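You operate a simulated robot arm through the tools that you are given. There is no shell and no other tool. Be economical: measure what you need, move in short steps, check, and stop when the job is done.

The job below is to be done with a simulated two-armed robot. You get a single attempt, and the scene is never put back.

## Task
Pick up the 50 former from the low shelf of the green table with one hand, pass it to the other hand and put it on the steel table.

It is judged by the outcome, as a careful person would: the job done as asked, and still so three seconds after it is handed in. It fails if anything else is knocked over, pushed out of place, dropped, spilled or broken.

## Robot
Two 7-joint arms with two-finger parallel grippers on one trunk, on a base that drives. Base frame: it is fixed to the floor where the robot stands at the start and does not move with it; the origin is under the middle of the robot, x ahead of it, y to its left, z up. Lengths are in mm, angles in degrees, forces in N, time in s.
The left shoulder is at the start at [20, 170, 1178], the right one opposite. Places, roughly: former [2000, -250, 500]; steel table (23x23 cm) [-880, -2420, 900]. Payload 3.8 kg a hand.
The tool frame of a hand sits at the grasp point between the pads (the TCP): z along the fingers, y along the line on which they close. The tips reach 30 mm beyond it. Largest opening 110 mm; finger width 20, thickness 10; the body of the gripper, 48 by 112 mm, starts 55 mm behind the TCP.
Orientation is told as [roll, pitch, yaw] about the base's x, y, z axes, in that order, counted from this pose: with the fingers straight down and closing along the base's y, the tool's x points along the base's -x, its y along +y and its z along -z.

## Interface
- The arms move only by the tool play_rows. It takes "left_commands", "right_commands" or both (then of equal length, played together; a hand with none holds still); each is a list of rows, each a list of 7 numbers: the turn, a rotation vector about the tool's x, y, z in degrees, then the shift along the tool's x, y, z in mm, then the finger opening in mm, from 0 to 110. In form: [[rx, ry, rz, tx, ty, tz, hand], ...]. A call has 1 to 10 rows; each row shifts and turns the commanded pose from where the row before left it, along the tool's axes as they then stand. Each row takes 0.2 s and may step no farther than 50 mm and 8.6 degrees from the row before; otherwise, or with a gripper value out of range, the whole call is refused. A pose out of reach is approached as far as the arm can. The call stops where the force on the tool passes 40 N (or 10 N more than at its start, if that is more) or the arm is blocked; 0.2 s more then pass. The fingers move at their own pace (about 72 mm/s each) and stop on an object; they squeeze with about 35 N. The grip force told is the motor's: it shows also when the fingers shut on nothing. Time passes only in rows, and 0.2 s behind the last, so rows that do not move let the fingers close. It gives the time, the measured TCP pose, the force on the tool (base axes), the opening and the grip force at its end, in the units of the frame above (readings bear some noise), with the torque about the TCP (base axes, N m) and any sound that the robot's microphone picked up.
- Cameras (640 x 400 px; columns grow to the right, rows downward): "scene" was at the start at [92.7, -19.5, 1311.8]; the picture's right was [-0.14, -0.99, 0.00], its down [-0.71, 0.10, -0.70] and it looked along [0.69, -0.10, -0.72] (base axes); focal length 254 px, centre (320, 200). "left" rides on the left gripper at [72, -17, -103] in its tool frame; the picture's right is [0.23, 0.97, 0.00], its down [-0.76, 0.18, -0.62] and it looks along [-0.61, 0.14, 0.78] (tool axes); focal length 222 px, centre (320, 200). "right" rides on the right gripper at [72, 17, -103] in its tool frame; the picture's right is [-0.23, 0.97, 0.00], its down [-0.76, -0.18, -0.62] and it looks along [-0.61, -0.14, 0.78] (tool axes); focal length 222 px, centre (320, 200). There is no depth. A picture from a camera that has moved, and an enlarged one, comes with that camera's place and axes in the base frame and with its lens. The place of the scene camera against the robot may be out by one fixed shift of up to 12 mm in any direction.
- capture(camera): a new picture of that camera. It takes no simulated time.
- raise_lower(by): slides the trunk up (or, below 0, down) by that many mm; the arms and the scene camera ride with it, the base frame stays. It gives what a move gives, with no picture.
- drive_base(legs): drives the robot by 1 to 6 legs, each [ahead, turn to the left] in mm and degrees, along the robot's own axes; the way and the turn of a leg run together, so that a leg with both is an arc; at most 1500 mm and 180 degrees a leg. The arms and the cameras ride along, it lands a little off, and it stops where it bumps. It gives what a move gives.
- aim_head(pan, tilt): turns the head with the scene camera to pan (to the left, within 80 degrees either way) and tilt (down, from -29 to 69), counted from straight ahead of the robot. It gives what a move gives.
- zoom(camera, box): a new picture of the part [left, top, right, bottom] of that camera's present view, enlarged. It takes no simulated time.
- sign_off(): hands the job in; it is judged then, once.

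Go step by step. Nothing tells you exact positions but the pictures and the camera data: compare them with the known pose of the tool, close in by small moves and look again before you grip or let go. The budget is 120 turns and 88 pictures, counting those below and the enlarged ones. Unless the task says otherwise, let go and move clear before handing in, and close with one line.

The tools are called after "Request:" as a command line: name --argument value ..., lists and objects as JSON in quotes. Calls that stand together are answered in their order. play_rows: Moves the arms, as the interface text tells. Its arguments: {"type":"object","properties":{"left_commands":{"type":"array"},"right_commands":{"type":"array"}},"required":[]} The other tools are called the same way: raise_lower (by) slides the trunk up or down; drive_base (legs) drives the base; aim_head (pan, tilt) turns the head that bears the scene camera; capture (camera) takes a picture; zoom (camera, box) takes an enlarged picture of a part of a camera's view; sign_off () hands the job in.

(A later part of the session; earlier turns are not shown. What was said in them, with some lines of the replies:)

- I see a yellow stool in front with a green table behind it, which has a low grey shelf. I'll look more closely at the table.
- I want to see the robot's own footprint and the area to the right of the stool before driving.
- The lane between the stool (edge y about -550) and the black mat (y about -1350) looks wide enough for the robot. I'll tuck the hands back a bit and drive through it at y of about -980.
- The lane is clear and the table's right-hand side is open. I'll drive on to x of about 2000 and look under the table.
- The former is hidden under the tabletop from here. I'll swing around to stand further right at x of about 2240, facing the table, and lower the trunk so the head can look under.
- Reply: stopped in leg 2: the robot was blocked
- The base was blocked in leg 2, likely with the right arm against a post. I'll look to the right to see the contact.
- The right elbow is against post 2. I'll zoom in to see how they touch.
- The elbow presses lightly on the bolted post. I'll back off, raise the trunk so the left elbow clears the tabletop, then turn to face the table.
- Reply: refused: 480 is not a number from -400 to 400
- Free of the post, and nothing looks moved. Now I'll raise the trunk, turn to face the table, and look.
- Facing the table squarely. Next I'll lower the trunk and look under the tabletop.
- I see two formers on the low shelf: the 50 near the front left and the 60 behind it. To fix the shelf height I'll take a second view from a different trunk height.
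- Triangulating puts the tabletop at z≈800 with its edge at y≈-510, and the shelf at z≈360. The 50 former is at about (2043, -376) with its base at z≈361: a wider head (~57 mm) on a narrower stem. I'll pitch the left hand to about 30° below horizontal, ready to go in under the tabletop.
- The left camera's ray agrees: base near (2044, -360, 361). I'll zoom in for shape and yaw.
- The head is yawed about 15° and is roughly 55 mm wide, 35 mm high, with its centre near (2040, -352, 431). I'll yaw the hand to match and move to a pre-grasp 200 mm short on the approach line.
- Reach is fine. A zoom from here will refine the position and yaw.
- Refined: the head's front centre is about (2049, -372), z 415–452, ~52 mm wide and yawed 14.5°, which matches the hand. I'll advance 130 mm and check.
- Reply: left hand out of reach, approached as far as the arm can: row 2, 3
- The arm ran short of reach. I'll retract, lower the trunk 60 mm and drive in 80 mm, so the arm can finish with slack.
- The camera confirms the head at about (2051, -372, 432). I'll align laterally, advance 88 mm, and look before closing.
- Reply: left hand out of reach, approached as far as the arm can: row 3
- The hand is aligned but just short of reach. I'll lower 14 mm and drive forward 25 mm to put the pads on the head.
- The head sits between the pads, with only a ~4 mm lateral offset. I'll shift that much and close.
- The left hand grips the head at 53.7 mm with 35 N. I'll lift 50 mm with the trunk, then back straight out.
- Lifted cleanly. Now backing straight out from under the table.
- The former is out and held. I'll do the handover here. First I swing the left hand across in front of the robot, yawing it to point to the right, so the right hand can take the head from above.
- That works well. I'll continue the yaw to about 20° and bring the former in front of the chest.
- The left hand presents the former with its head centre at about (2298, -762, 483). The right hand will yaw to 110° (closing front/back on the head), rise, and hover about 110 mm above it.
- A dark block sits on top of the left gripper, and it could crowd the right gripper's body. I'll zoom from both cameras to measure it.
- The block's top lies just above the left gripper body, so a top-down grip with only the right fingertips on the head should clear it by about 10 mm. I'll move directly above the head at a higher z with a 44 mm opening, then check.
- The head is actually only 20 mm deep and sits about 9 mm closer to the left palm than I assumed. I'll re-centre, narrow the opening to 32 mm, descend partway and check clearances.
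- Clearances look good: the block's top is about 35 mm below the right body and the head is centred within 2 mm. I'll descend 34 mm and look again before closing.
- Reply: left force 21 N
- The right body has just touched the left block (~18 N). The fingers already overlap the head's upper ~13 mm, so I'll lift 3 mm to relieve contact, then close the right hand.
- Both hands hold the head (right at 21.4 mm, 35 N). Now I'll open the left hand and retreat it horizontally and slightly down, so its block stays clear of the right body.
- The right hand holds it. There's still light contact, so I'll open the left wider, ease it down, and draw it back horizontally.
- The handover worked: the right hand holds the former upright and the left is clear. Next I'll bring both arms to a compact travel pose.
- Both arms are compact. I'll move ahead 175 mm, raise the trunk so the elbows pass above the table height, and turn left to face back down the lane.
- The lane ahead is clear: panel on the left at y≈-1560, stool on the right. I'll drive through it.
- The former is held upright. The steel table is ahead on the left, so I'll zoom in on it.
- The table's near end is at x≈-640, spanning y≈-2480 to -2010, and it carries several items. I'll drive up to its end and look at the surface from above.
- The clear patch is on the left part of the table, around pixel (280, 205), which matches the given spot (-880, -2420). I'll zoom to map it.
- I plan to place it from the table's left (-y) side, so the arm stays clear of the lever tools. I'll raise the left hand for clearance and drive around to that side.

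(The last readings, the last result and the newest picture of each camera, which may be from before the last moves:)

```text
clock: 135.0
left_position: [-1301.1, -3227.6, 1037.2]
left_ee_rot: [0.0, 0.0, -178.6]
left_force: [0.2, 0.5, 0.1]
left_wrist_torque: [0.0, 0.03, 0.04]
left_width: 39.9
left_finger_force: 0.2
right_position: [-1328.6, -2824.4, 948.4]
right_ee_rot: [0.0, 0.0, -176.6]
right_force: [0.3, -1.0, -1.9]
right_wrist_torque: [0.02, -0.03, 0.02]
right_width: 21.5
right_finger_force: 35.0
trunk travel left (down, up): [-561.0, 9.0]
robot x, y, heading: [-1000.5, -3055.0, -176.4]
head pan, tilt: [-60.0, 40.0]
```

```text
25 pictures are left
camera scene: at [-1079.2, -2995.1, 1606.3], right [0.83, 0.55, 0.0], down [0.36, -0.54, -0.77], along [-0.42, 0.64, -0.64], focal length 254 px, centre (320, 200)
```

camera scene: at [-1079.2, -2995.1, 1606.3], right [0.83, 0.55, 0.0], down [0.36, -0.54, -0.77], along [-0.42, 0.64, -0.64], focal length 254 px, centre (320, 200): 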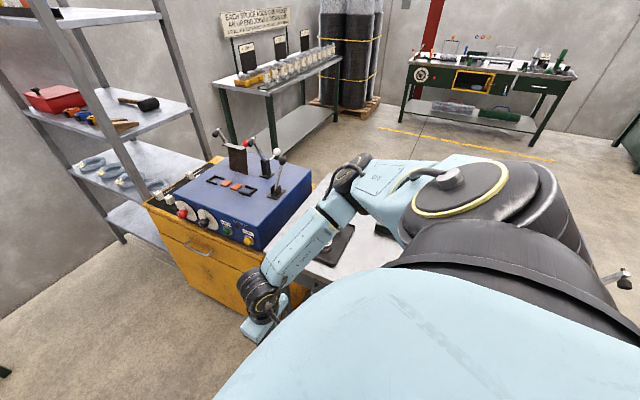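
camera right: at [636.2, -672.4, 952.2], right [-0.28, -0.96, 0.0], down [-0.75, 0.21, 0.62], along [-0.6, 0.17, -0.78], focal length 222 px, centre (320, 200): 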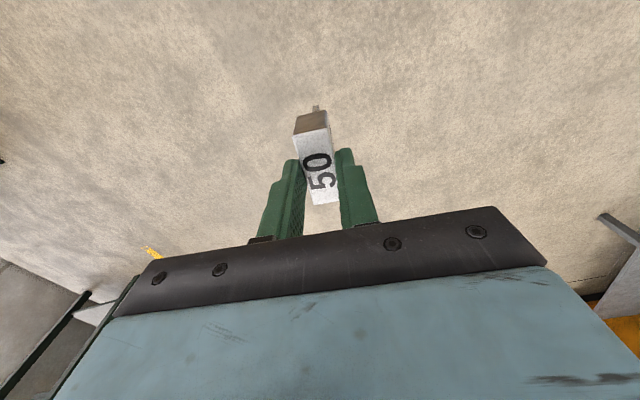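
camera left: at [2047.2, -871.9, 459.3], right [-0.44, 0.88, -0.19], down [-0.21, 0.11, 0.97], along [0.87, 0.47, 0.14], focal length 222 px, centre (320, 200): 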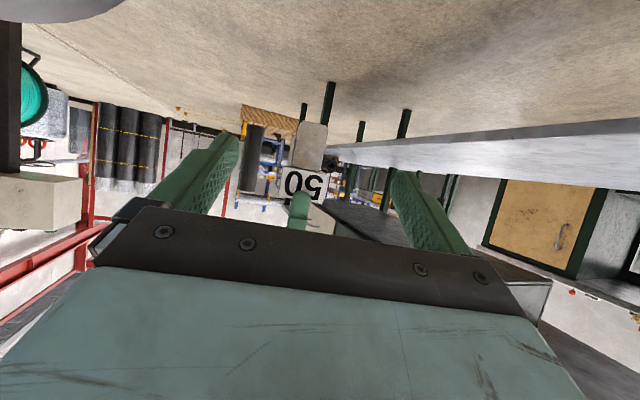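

I'll raise and tuck the right hand a little, then turn to face the table.

Request:
play_rows --right_commands '[[0, 0, 0, 20, 0, -40, 5], [0, 0, 0, 20, 0, -40, 5], [0, 0, 0, 20, 0, -30, 5], [0, 0, 0, 0, 0, 0, 5]]'

Request:
drive_base --legs '[[0, -93]]'

Request:
aim_head --pan -10 --tilt 50

Request:
capture --camera "scene"

```text
clock: 136.0
left_position: [-1303.1, -3228.2, 1036.4]
left_ee_rot: [0.2, -0.1, -178.6]
left_force: [-0.3, 0.1, 0.3]
left_wrist_torque: [-0.03, 0.01, -0.03]
left_width: 39.9
left_finger_force: 0.0
right_position: [-1267.4, -2821.7, 1058.2]
right_ee_rot: [-0.1, -0.1, -176.7]
right_force: [-0.4, -0.4, -1.6]
right_wrist_torque: [0.01, -0.04, -0.02]
right_width: 21.6
right_finger_force: 34.9
trunk travel left (down, up): [-561.0, 9.0]
robot x, y, heading: [-1003.0, -3058.7, -176.6]
head pan, tilt: [-60.0, 40.0]
```

```text
clock: 140.3
left_position: [-1159.7, -2749.9, 1036.7]
left_ee_rot: [0.0, -0.2, 88.5]
left_force: [-0.2, 1.2, -0.5]
left_wrist_torque: [0.0, 0.03, -0.01]
left_width: 40.2
left_finger_force: 0.1
right_position: [-754.8, -2804.6, 1058.7]
right_ee_rot: [-0.1, 0.0, 90.6]
right_force: [0.0, 0.0, -1.9]
right_wrist_torque: [0.02, 0.02, 0.0]
right_width: 21.5
right_finger_force: 34.4
trunk travel left (down, up): [-561.0, 9.0]
robot x, y, heading: [-1004.1, -3058.1, 90.8]
head pan, tilt: [-60.0, 40.0]
```

```text
clock: 141.5
left_position: [-1158.6, -2749.6, 1037.6]
left_ee_rot: [0.1, -0.1, 88.4]
left_force: [0.4, 0.4, 0.0]
left_wrist_torque: [0.0, -0.02, 0.01]
left_width: 40.1
left_finger_force: 0.1
right_position: [-754.9, -2804.5, 1059.5]
right_ee_rot: [-0.1, 0.0, 90.4]
right_force: [0.4, -0.5, -1.8]
right_wrist_torque: [0.01, -0.01, -0.02]
right_width: 21.3
right_finger_force: 34.5
trunk travel left (down, up): [-561.0, 9.0]
robot x, y, heading: [-1006.1, -3061.1, 90.7]
head pan, tilt: [-10.0, 50.0]
```

```text
24 pictures are left
camera scene: at [-998.7, -2967.7, 1592.2], right [0.99, -0.16, 0.0], down [-0.12, -0.76, -0.64], along [0.1, 0.63, -0.77], focal length 254 px, centre (320, 200)
```

scene: 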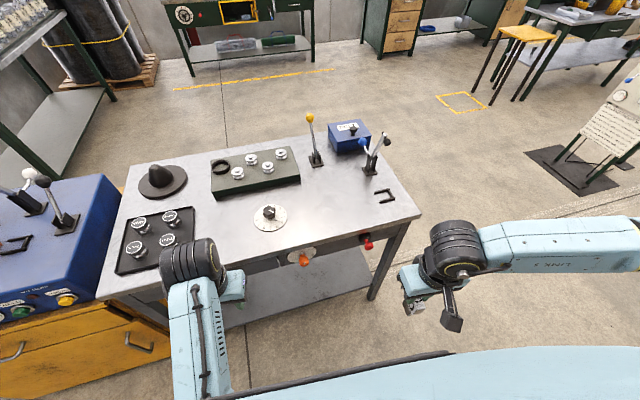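

Excellent view of the table. The clear patch lies right of the white disc and left of the small bracket, so I'll zoom to locate it.

Request:
zoom --camera "scene" --box '[220, 110, 440, 270]'

```text
2.50 times, centred on (330, 190) of scene
camera zoom: at [-998.7, -2967.7, 1592.2], right [0.99, -0.16, 0.0], down [-0.12, -0.76, -0.64], along [0.1, 0.63, -0.77], focal length 636 px, centre (295, 225)
```

zoom: 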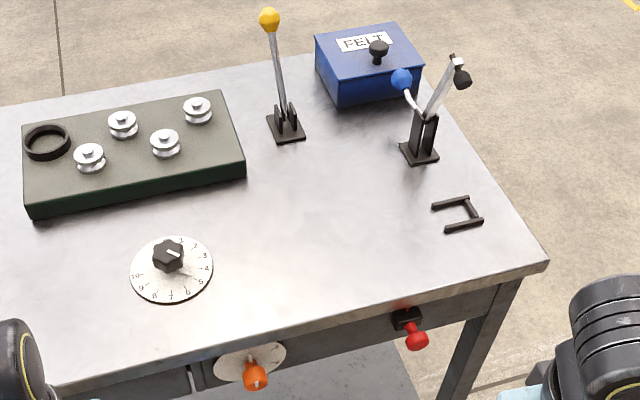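

The table surface triangulates to z≈900. I'll place the former at about (-865, -2410), which is clear of everything. First I tuck the left hand, then drive ahead 150 mm.

Request:
play_rows --left_commands '[[0, 0, 0, 45, 0, 0, 40], [0, 0, 0, 45, 0, 0, 40], [0, 0, 0, 45, 0, 0, 40], [0, 0, 0, 0, 0, 0, 40]]'

Request:
drive_base --legs '[[150, 0]]'

```text
clock: 142.7
left_position: [-1166.9, -2853.4, 1047.7]
left_ee_rot: [1.2, -4.8, 88.3]
left_force: [-0.6, -0.4, -1.2]
left_wrist_torque: [-0.01, -0.01, -0.04]
left_width: 39.9
left_finger_force: 0.1
right_position: [-754.2, -2804.4, 1059.1]
right_ee_rot: [-0.1, 0.0, 90.5]
right_force: [0.1, -0.3, -2.5]
right_wrist_torque: [-0.01, 0.0, 0.01]
right_width: 21.4
right_finger_force: 34.8
trunk travel left (down, up): [-561.0, 9.0]
robot x, y, heading: [-998.9, -3059.0, 90.8]
head pan, tilt: [-10.0, 50.0]
stopped in row 4 (left hand): the arm was blocked; the commanded pose is now the measured one
```

```text
clock: 144.0
left_position: [-1166.3, -2702.9, 1047.5]
left_ee_rot: [1.1, -4.4, 88.4]
left_force: [-0.1, 0.1, 0.5]
left_wrist_torque: [-0.01, 0.03, 0.0]
left_width: 40.1
left_finger_force: 0.0
right_position: [-756.9, -2653.9, 1057.9]
right_ee_rot: [-0.2, 0.0, 90.6]
right_force: [-0.2, 0.5, -2.3]
right_wrist_torque: [0.03, 0.02, 0.02]
right_width: 21.3
right_finger_force: 35.0
trunk travel left (down, up): [-561.0, 9.0]
robot x, y, heading: [-1001.8, -2907.1, 90.8]
head pan, tilt: [-10.0, 50.0]
```

Next I move the right hand over the spot, keeping it high.

Request:
play_rows --right_commands '[[0, 0, 0, -35, 15.4, 0, 5], [0, 0, 0, -35, 15.4, 0, 5], [0, 0, 0, -35, 15.4, 0, 5], [0, 0, 0, -35, 15.4, 0, 5], [0, 0, 0, -35, 15.4, 0, 5], [0, 0, 0, -35, 15.4, 0, 5], [0, 0, 0, -35, 15.4, 0, 5], [0, 0, 0, 0, 0, 0, 5]]'

Request:
capture --camera "scene"

Request:
capture --camera "right"

```text
clock: 145.8
left_position: [-1167.4, -2706.0, 1047.9]
left_ee_rot: [1.1, -4.6, 88.2]
left_force: [0.1, -0.3, -0.2]
left_wrist_torque: [0.01, 0.04, -0.01]
left_width: 40.0
left_finger_force: 0.0
right_position: [-866.4, -2410.5, 1059.1]
right_ee_rot: [-0.2, -0.1, 90.5]
right_force: [-0.3, 1.1, -2.1]
right_wrist_torque: [-0.04, 0.01, -0.02]
right_width: 21.6
right_finger_force: 35.3
trunk travel left (down, up): [-561.0, 9.0]
robot x, y, heading: [-1003.6, -2909.4, 90.8]
head pan, tilt: [-10.0, 50.0]
```

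```text
22 pictures are left
camera scene: at [-999.8, -2818.8, 1592.2], right [0.99, -0.16, 0.0], down [-0.12, -0.76, -0.64], along [0.1, 0.63, -0.77], focal length 254 px, centre (320, 200)
```

scene: 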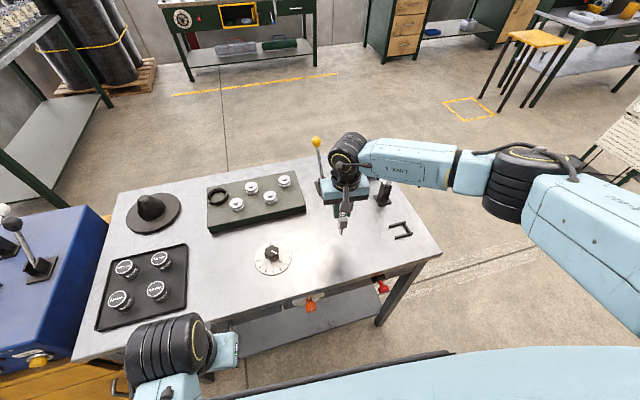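

```text
21 pictures are left
camera right: at [-882.4, -2482.1, 1163.0], right [-0.98, 0.22, 0.0], down [0.17, 0.76, 0.62], along [0.14, 0.61, -0.78], focal length 222 px, centre (320, 200)
```

right: 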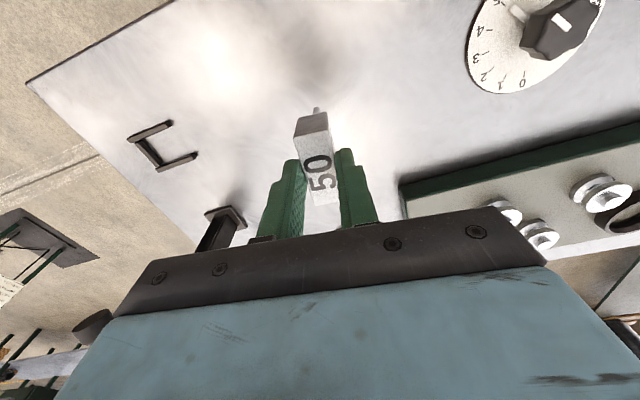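

The former hovers over the clear area. I'll descend 36 mm first, then creep.

Request:
play_rows --right_commands '[[0, 0, 0, 0, 0, 18, 5], [0, 0, 0, 0, 0, 18, 5], [0, 0, 0, 0, 0, 0, 5]]'

Request:
zoom --camera "scene" --box '[290, 170, 410, 260]'

Request:
zoom --camera "right" --box '[220, 60, 420, 220]'

```text
clock: 146.6
left_position: [-1167.4, -2703.0, 1048.0]
left_ee_rot: [1.1, -4.6, 88.4]
left_force: [1.0, 1.3, 0.0]
left_wrist_torque: [0.02, 0.03, 0.02]
left_width: 40.0
left_finger_force: 0.1
right_position: [-866.7, -2411.6, 1021.7]
right_ee_rot: [-0.1, 0.0, 90.6]
right_force: [0.5, 0.0, -1.5]
right_wrist_torque: [0.02, 0.03, -0.02]
right_width: 21.4
right_finger_force: 35.2
trunk travel left (down, up): [-561.0, 9.0]
robot x, y, heading: [-1008.1, -2903.4, 90.5]
head pan, tilt: [-10.0, 50.0]
```

```text
4.44 times, centred on (350, 215) of scene
camera zoom: at [-1000.7, -2818.0, 1592.1], right [0.99, -0.16, 0.0], down [-0.12, -0.76, -0.64], along [0.1, 0.63, -0.77], focal length 1131 px, centre (187, 133)
```

zoom: 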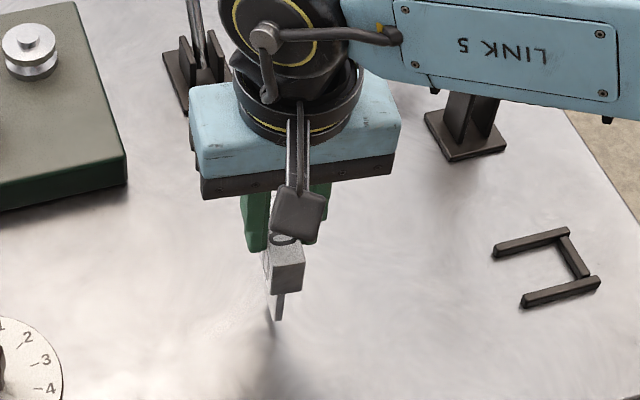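

```text
2.50 times, centred on (320, 140) of right
camera zoom: at [-883.4, -2482.7, 1126.0], right [-0.98, 0.22, 0.0], down [0.17, 0.76, 0.62], along [0.14, 0.61, -0.78], focal length 555 px, centre (320, 350)
```

zoom: 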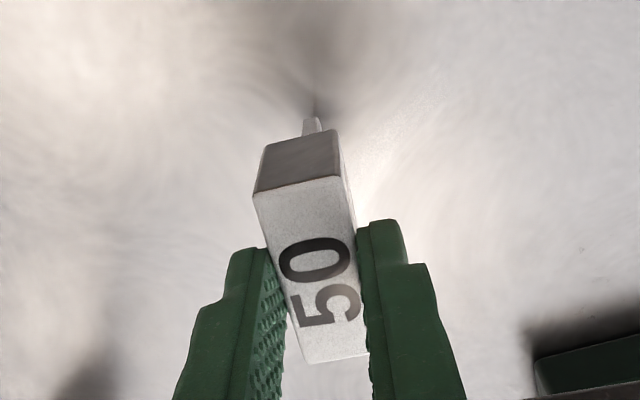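

The stem is a thin plate, so it must be released vertical. The right hand is plumb to within 0.1°, which helps. Now creeping down to feel contact.

Request:
play_rows --right_commands '[[0, 0, 0, 0, 0, 2, 5], [0, 0, 0, 0, 0, 2, 5], [0, 0, 0, 0, 0, 2, 5], [0, 0, 0, 0, 0, 0, 5]]'

Request:
zoom --camera "scene" --box '[320, 200, 380, 245]'

```text
clock: 147.6
left_position: [-1168.0, -2703.8, 1047.1]
left_ee_rot: [1.1, -4.6, 88.4]
left_force: [-0.9, -0.2, -0.3]
left_wrist_torque: [-0.01, 0.02, 0.01]
left_width: 40.0
left_finger_force: 0.0
right_position: [-865.7, -2410.0, 1016.9]
right_ee_rot: [0.0, -0.1, 90.6]
right_force: [1.0, 0.5, -1.7]
right_wrist_torque: [0.0, -0.03, 0.01]
right_width: 21.4
right_finger_force: 34.7
trunk travel left (down, up): [-561.0, 9.0]
robot x, y, heading: [-1007.0, -2907.8, 90.7]
head pan, tilt: [-10.0, 50.0]
```

```text
8.89 times, centred on (350, 222) of scene
camera zoom: at [-1000.7, -2818.0, 1592.1], right [0.99, -0.16, 0.0], down [-0.12, -0.76, -0.64], along [0.1, 0.63, -0.77], focal length 2261 px, centre (53, 0)
```

zoom: 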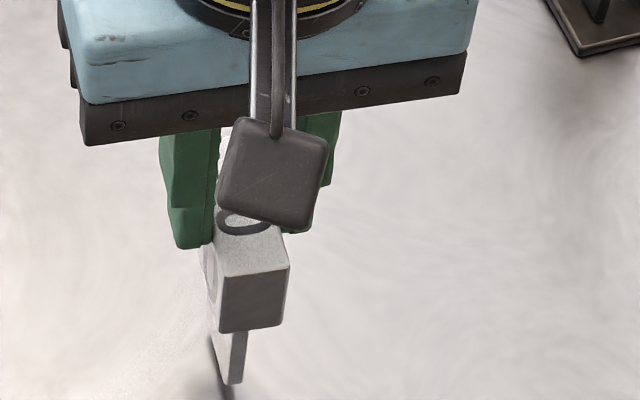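

Not touching yet, and it looks plumb. I'll continue creeping down.

Request:
play_rows --right_commands '[[0, 0, 0, 0, 0, 2, 5], [0, 0, 0, 0, 0, 2, 5], [0, 0, 0, 0, 0, 0, 5]]'

```text
clock: 148.4
left_position: [-1168.8, -2703.6, 1048.9]
left_ee_rot: [1.0, -4.6, 88.5]
left_force: [-0.1, 0.5, -0.4]
left_wrist_torque: [-0.02, -0.01, 0.0]
left_width: 40.0
left_finger_force: 0.0
right_position: [-867.2, -2411.1, 1013.5]
right_ee_rot: [0.0, 0.1, 90.5]
right_force: [1.0, -0.9, -2.5]
right_wrist_torque: [0.01, 0.0, 0.01]
right_width: 21.4
right_finger_force: 34.9
trunk travel left (down, up): [-561.0, 9.0]
robot x, y, heading: [-1005.8, -2908.7, 90.7]
head pan, tilt: [-10.0, 50.0]
```

Request:
play_rows --right_commands '[[0, 0, 0, 0, 0, 2, 5], [0, 0, 0, 0, 0, 2, 5], [0, 0, 0, 0, 0, 0, 5]]'

```text
clock: 149.2
left_position: [-1168.4, -2705.3, 1048.6]
left_ee_rot: [1.0, -4.7, 88.3]
left_force: [0.1, 0.9, -0.5]
left_wrist_torque: [0.02, 0.0, -0.03]
left_width: 40.0
left_finger_force: 0.1
right_position: [-866.7, -2411.8, 1010.8]
right_ee_rot: [0.0, 0.0, 90.5]
right_force: [1.3, -2.2, 13.0]
right_wrist_torque: [-0.38, -0.23, 0.01]
right_width: 21.3
right_finger_force: 35.4
trunk travel left (down, up): [-561.0, 9.0]
robot x, y, heading: [-1008.7, -2909.8, 90.7]
head pan, tilt: [-10.0, 50.0]
```

Contact felt (≈15 N) at TCP z 1010.8. I'll ease off about 1 mm and check uprightness before releasing.

Request:
play_rows --right_commands '[[0, 0, 0, 0, 0, -0.8, 5], [0, 0, 0, 0, 0, 0, 5]]'

Request:
zoom --camera "scene" --box '[320, 200, 380, 245]'

Request:
zoom --camera "left" --box '[0, 0, 320, 200]'

```text
clock: 149.8
left_position: [-1168.8, -2704.3, 1047.3]
left_ee_rot: [1.0, -4.6, 88.4]
left_force: [0.1, 0.5, 0.3]
left_wrist_torque: [-0.01, -0.04, 0.02]
left_width: 39.9
left_finger_force: 0.1
right_position: [-867.3, -2410.4, 1010.5]
right_ee_rot: [0.0, -0.2, 90.6]
right_force: [1.8, -0.4, 11.3]
right_wrist_torque: [-0.13, -0.2, 0.02]
right_width: 21.3
right_finger_force: 35.1
trunk travel left (down, up): [-561.0, 9.0]
robot x, y, heading: [-1004.3, -2909.8, 90.5]
head pan, tilt: [-10.0, 50.0]
```

```text
8.89 times, centred on (350, 222) of scene
camera zoom: at [-1000.8, -2819.2, 1592.2], right [0.99, -0.16, 0.0], down [-0.12, -0.76, -0.64], along [0.1, 0.63, -0.77], focal length 2261 px, centre (53, 0)
```

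zoom: 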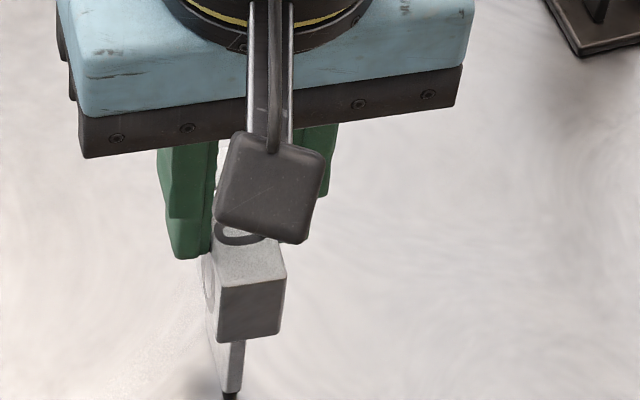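

```text
2.00 times, centred on (160, 100) of left
camera zoom: at [-1151.0, -2786.3, 1143.9], right [-0.98, -0.2, 0.0], down [-0.15, 0.71, 0.69], along [-0.14, 0.67, -0.73], focal length 444 px, centre (640, 400)
```

zoom: 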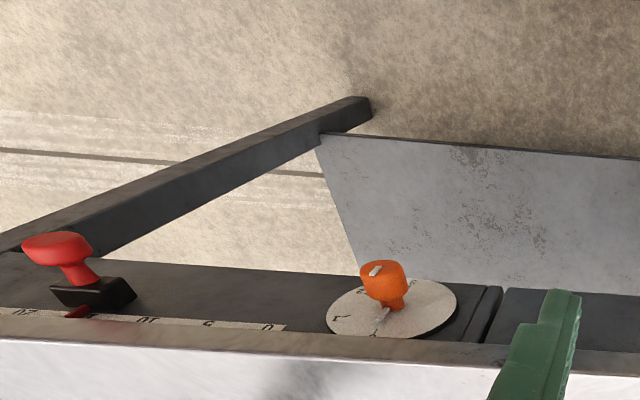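

It looks plumb, with the base contact centred. I'll open just slightly (to 28 mm) so the fingers still guard it, then check.

Request:
play_rows --right_commands '[[0, 0, 0, 0, 0, 0, 22], [0, 0, 0, 0, 0, 0, 24], [0, 0, 0, 0, 0, 0, 28], [0, 0, 0, 0, 0, 0, 28], [0, 0, 0, 0, 0, 0, 28]]'

Request:
zoom --camera "scene" --box '[320, 200, 380, 245]'

Request:
zoom --camera "right" --box '[220, 60, 420, 220]'

```text
clock: 151.0
left_position: [-1168.1, -2703.6, 1047.7]
left_ee_rot: [1.0, -4.6, 88.4]
left_force: [0.4, -0.1, 0.1]
left_wrist_torque: [0.03, 0.02, 0.01]
left_width: 40.2
left_finger_force: 0.0
right_position: [-867.8, -2410.4, 1009.8]
right_ee_rot: [-0.1, 0.0, 90.6]
right_force: [-0.3, -0.2, 0.1]
right_wrist_torque: [-0.01, 0.01, -0.02]
right_width: 28.1
right_finger_force: 0.0
trunk travel left (down, up): [-561.0, 9.0]
robot x, y, heading: [-1005.1, -2910.6, 90.7]
head pan, tilt: [-10.0, 50.0]
```

```text
8.89 times, centred on (350, 222) of scene
camera zoom: at [-1000.7, -2818.1, 1592.1], right [0.99, -0.16, 0.0], down [-0.12, -0.76, -0.64], along [0.1, 0.63, -0.77], focal length 2261 px, centre (53, 0)
```

zoom: 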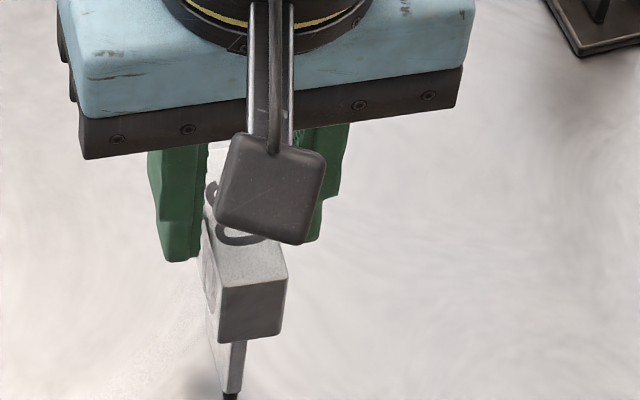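

```text
2.50 times, centred on (320, 140) of right
camera zoom: at [-883.6, -2482.4, 1113.2], right [-0.98, 0.22, 0.0], down [0.17, 0.76, 0.62], along [0.14, 0.61, -0.78], focal length 555 px, centre (320, 350)
```

zoom: 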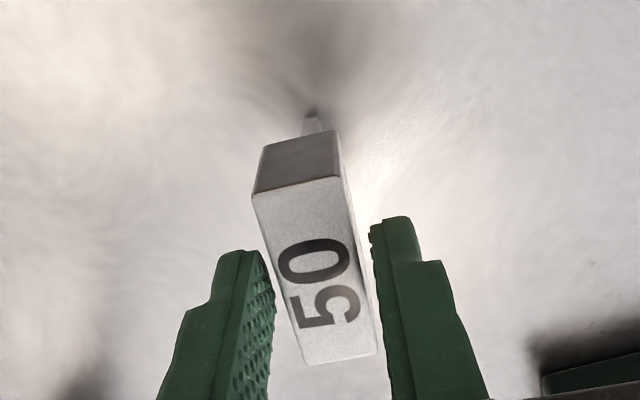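

It stands freely, with gaps on both sides. Opening wider, then lifting straight up.

Request:
play_rows --right_commands '[[0, 0, 0, 0, 0, 0, 36], [0, 0, 0, 0, 0, 0, 44], [0, 0, 0, 0, 0, -8, 44], [0, 0, 0, 0, 0, -20, 44], [0, 0, 0, 0, 0, -35, 44], [0, 0, 0, 0, 0, -40, 44], [0, 0, 0, 40, 0, 0, 44], [0, 0, 0, 45, 0, 0, 44], [0, 0, 0, 45, 0, 0, 44], [0, 0, 0, 0, 0, 0, 44]]'

Request:
zoom --camera "scene" --box '[260, 150, 440, 280]'

```text
clock: 153.2
left_position: [-1168.8, -2702.5, 1047.8]
left_ee_rot: [1.1, -4.6, 88.3]
left_force: [-0.3, 0.4, 0.3]
left_wrist_torque: [0.02, -0.01, 0.0]
left_width: 40.0
left_finger_force: 0.0
right_position: [-865.3, -2541.7, 1113.1]
right_ee_rot: [-0.1, -0.1, 90.5]
right_force: [0.1, 0.4, 0.4]
right_wrist_torque: [0.01, 0.0, 0.01]
right_width: 43.7
right_finger_force: 0.1
trunk travel left (down, up): [-561.0, 9.0]
robot x, y, heading: [-1007.0, -2909.4, 90.6]
head pan, tilt: [-10.0, 50.0]
```

```text
3.08 times, centred on (350, 215) of scene
camera zoom: at [-1001.0, -2817.4, 1592.1], right [0.99, -0.16, 0.0], down [-0.12, -0.76, -0.64], along [0.1, 0.63, -0.77], focal length 783 px, centre (228, 154)
```

zoom: 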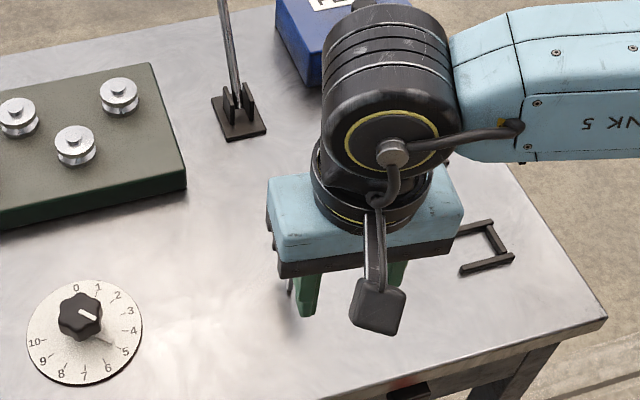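

Clear of the former, but the hand hides it. I'll pull the right hand back over the edge and up, then look.

Request:
play_rows --right_commands '[[0, 0, 0, 45, -20, 0, 44], [0, 0, 0, 45, -30, 0, 44], [0, 0, 0, 30, -35, 0, 44], [0, 0, 0, 0, 0, 0, 44]]'

Request:
zoom --camera "scene" --box '[260, 150, 440, 280]'

```text
refused: row 2 steps farther than a row can; nothing moved
```

```text
3.08 times, centred on (350, 215) of scene
camera zoom: at [-1001.0, -2817.4, 1592.1], right [0.99, -0.16, 0.0], down [-0.12, -0.76, -0.64], along [0.1, 0.63, -0.77], focal length 783 px, centre (228, 154)
```

zoom: 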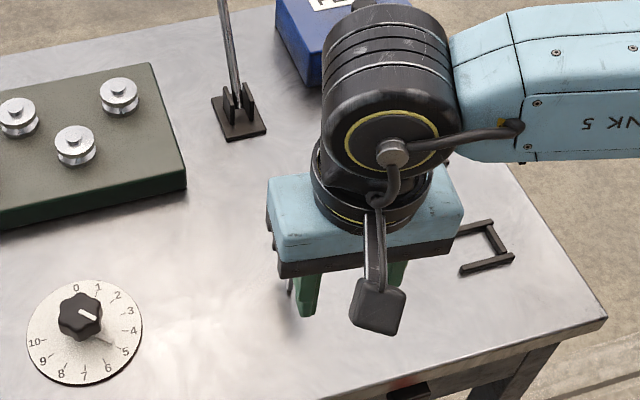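

That call was refused because a step was too large, so I'm resending with smaller steps.

Request:
play_rows --right_commands '[[0, 0, 0, 40, -20, 0, 44], [0, 0, 0, 40, -20, 0, 44], [0, 0, 0, 25, -35, 0, 44], [0, 0, 0, 0, -40, 0, 44], [0, 0, 0, 0, 0, 0, 44]]'

Request:
zoom --camera "scene" --box '[260, 150, 440, 280]'

```text
clock: 154.4
left_position: [-1168.2, -2704.4, 1048.0]
left_ee_rot: [0.9, -4.6, 88.4]
left_force: [-0.5, 0.4, 0.5]
left_wrist_torque: [0.01, 0.0, 0.0]
left_width: 39.9
left_finger_force: 0.0
right_position: [-748.9, -2645.3, 1112.7]
right_ee_rot: [-0.1, 0.1, 90.6]
right_force: [0.4, 1.0, 0.5]
right_wrist_torque: [-0.01, -0.03, 0.04]
right_width: 43.9
right_finger_force: 0.1
trunk travel left (down, up): [-561.0, 9.0]
robot x, y, heading: [-1005.2, -2910.0, 90.8]
head pan, tilt: [-10.0, 50.0]
```

```text
3.08 times, centred on (350, 215) of scene
camera zoom: at [-1001.7, -2817.6, 1592.1], right [0.99, -0.16, 0.0], down [-0.12, -0.76, -0.64], along [0.1, 0.63, -0.77], focal length 783 px, centre (228, 154)
```

zoom: 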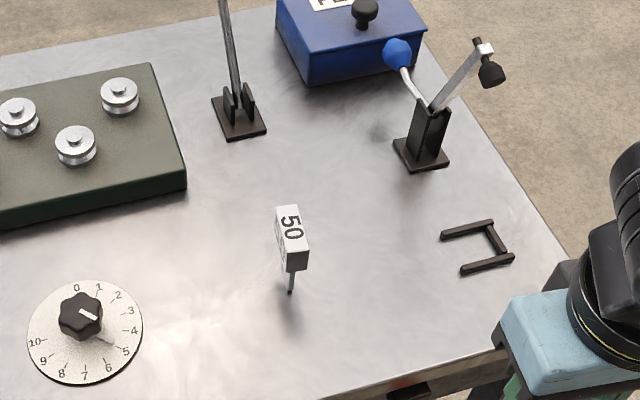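

The 50 former stands upright on the clear patch of the steel table. Nothing around it has moved and both hands are clear, so I'm handing in.

Request:
sign_off

```text
The job is handed in.
```

The left hand picked the 50 former off the low shelf and passed it to the right hand, which stood it upright on the steel table. On the way in, the right elbow bumped a bolted post beside the lane, but nothing looked moved.
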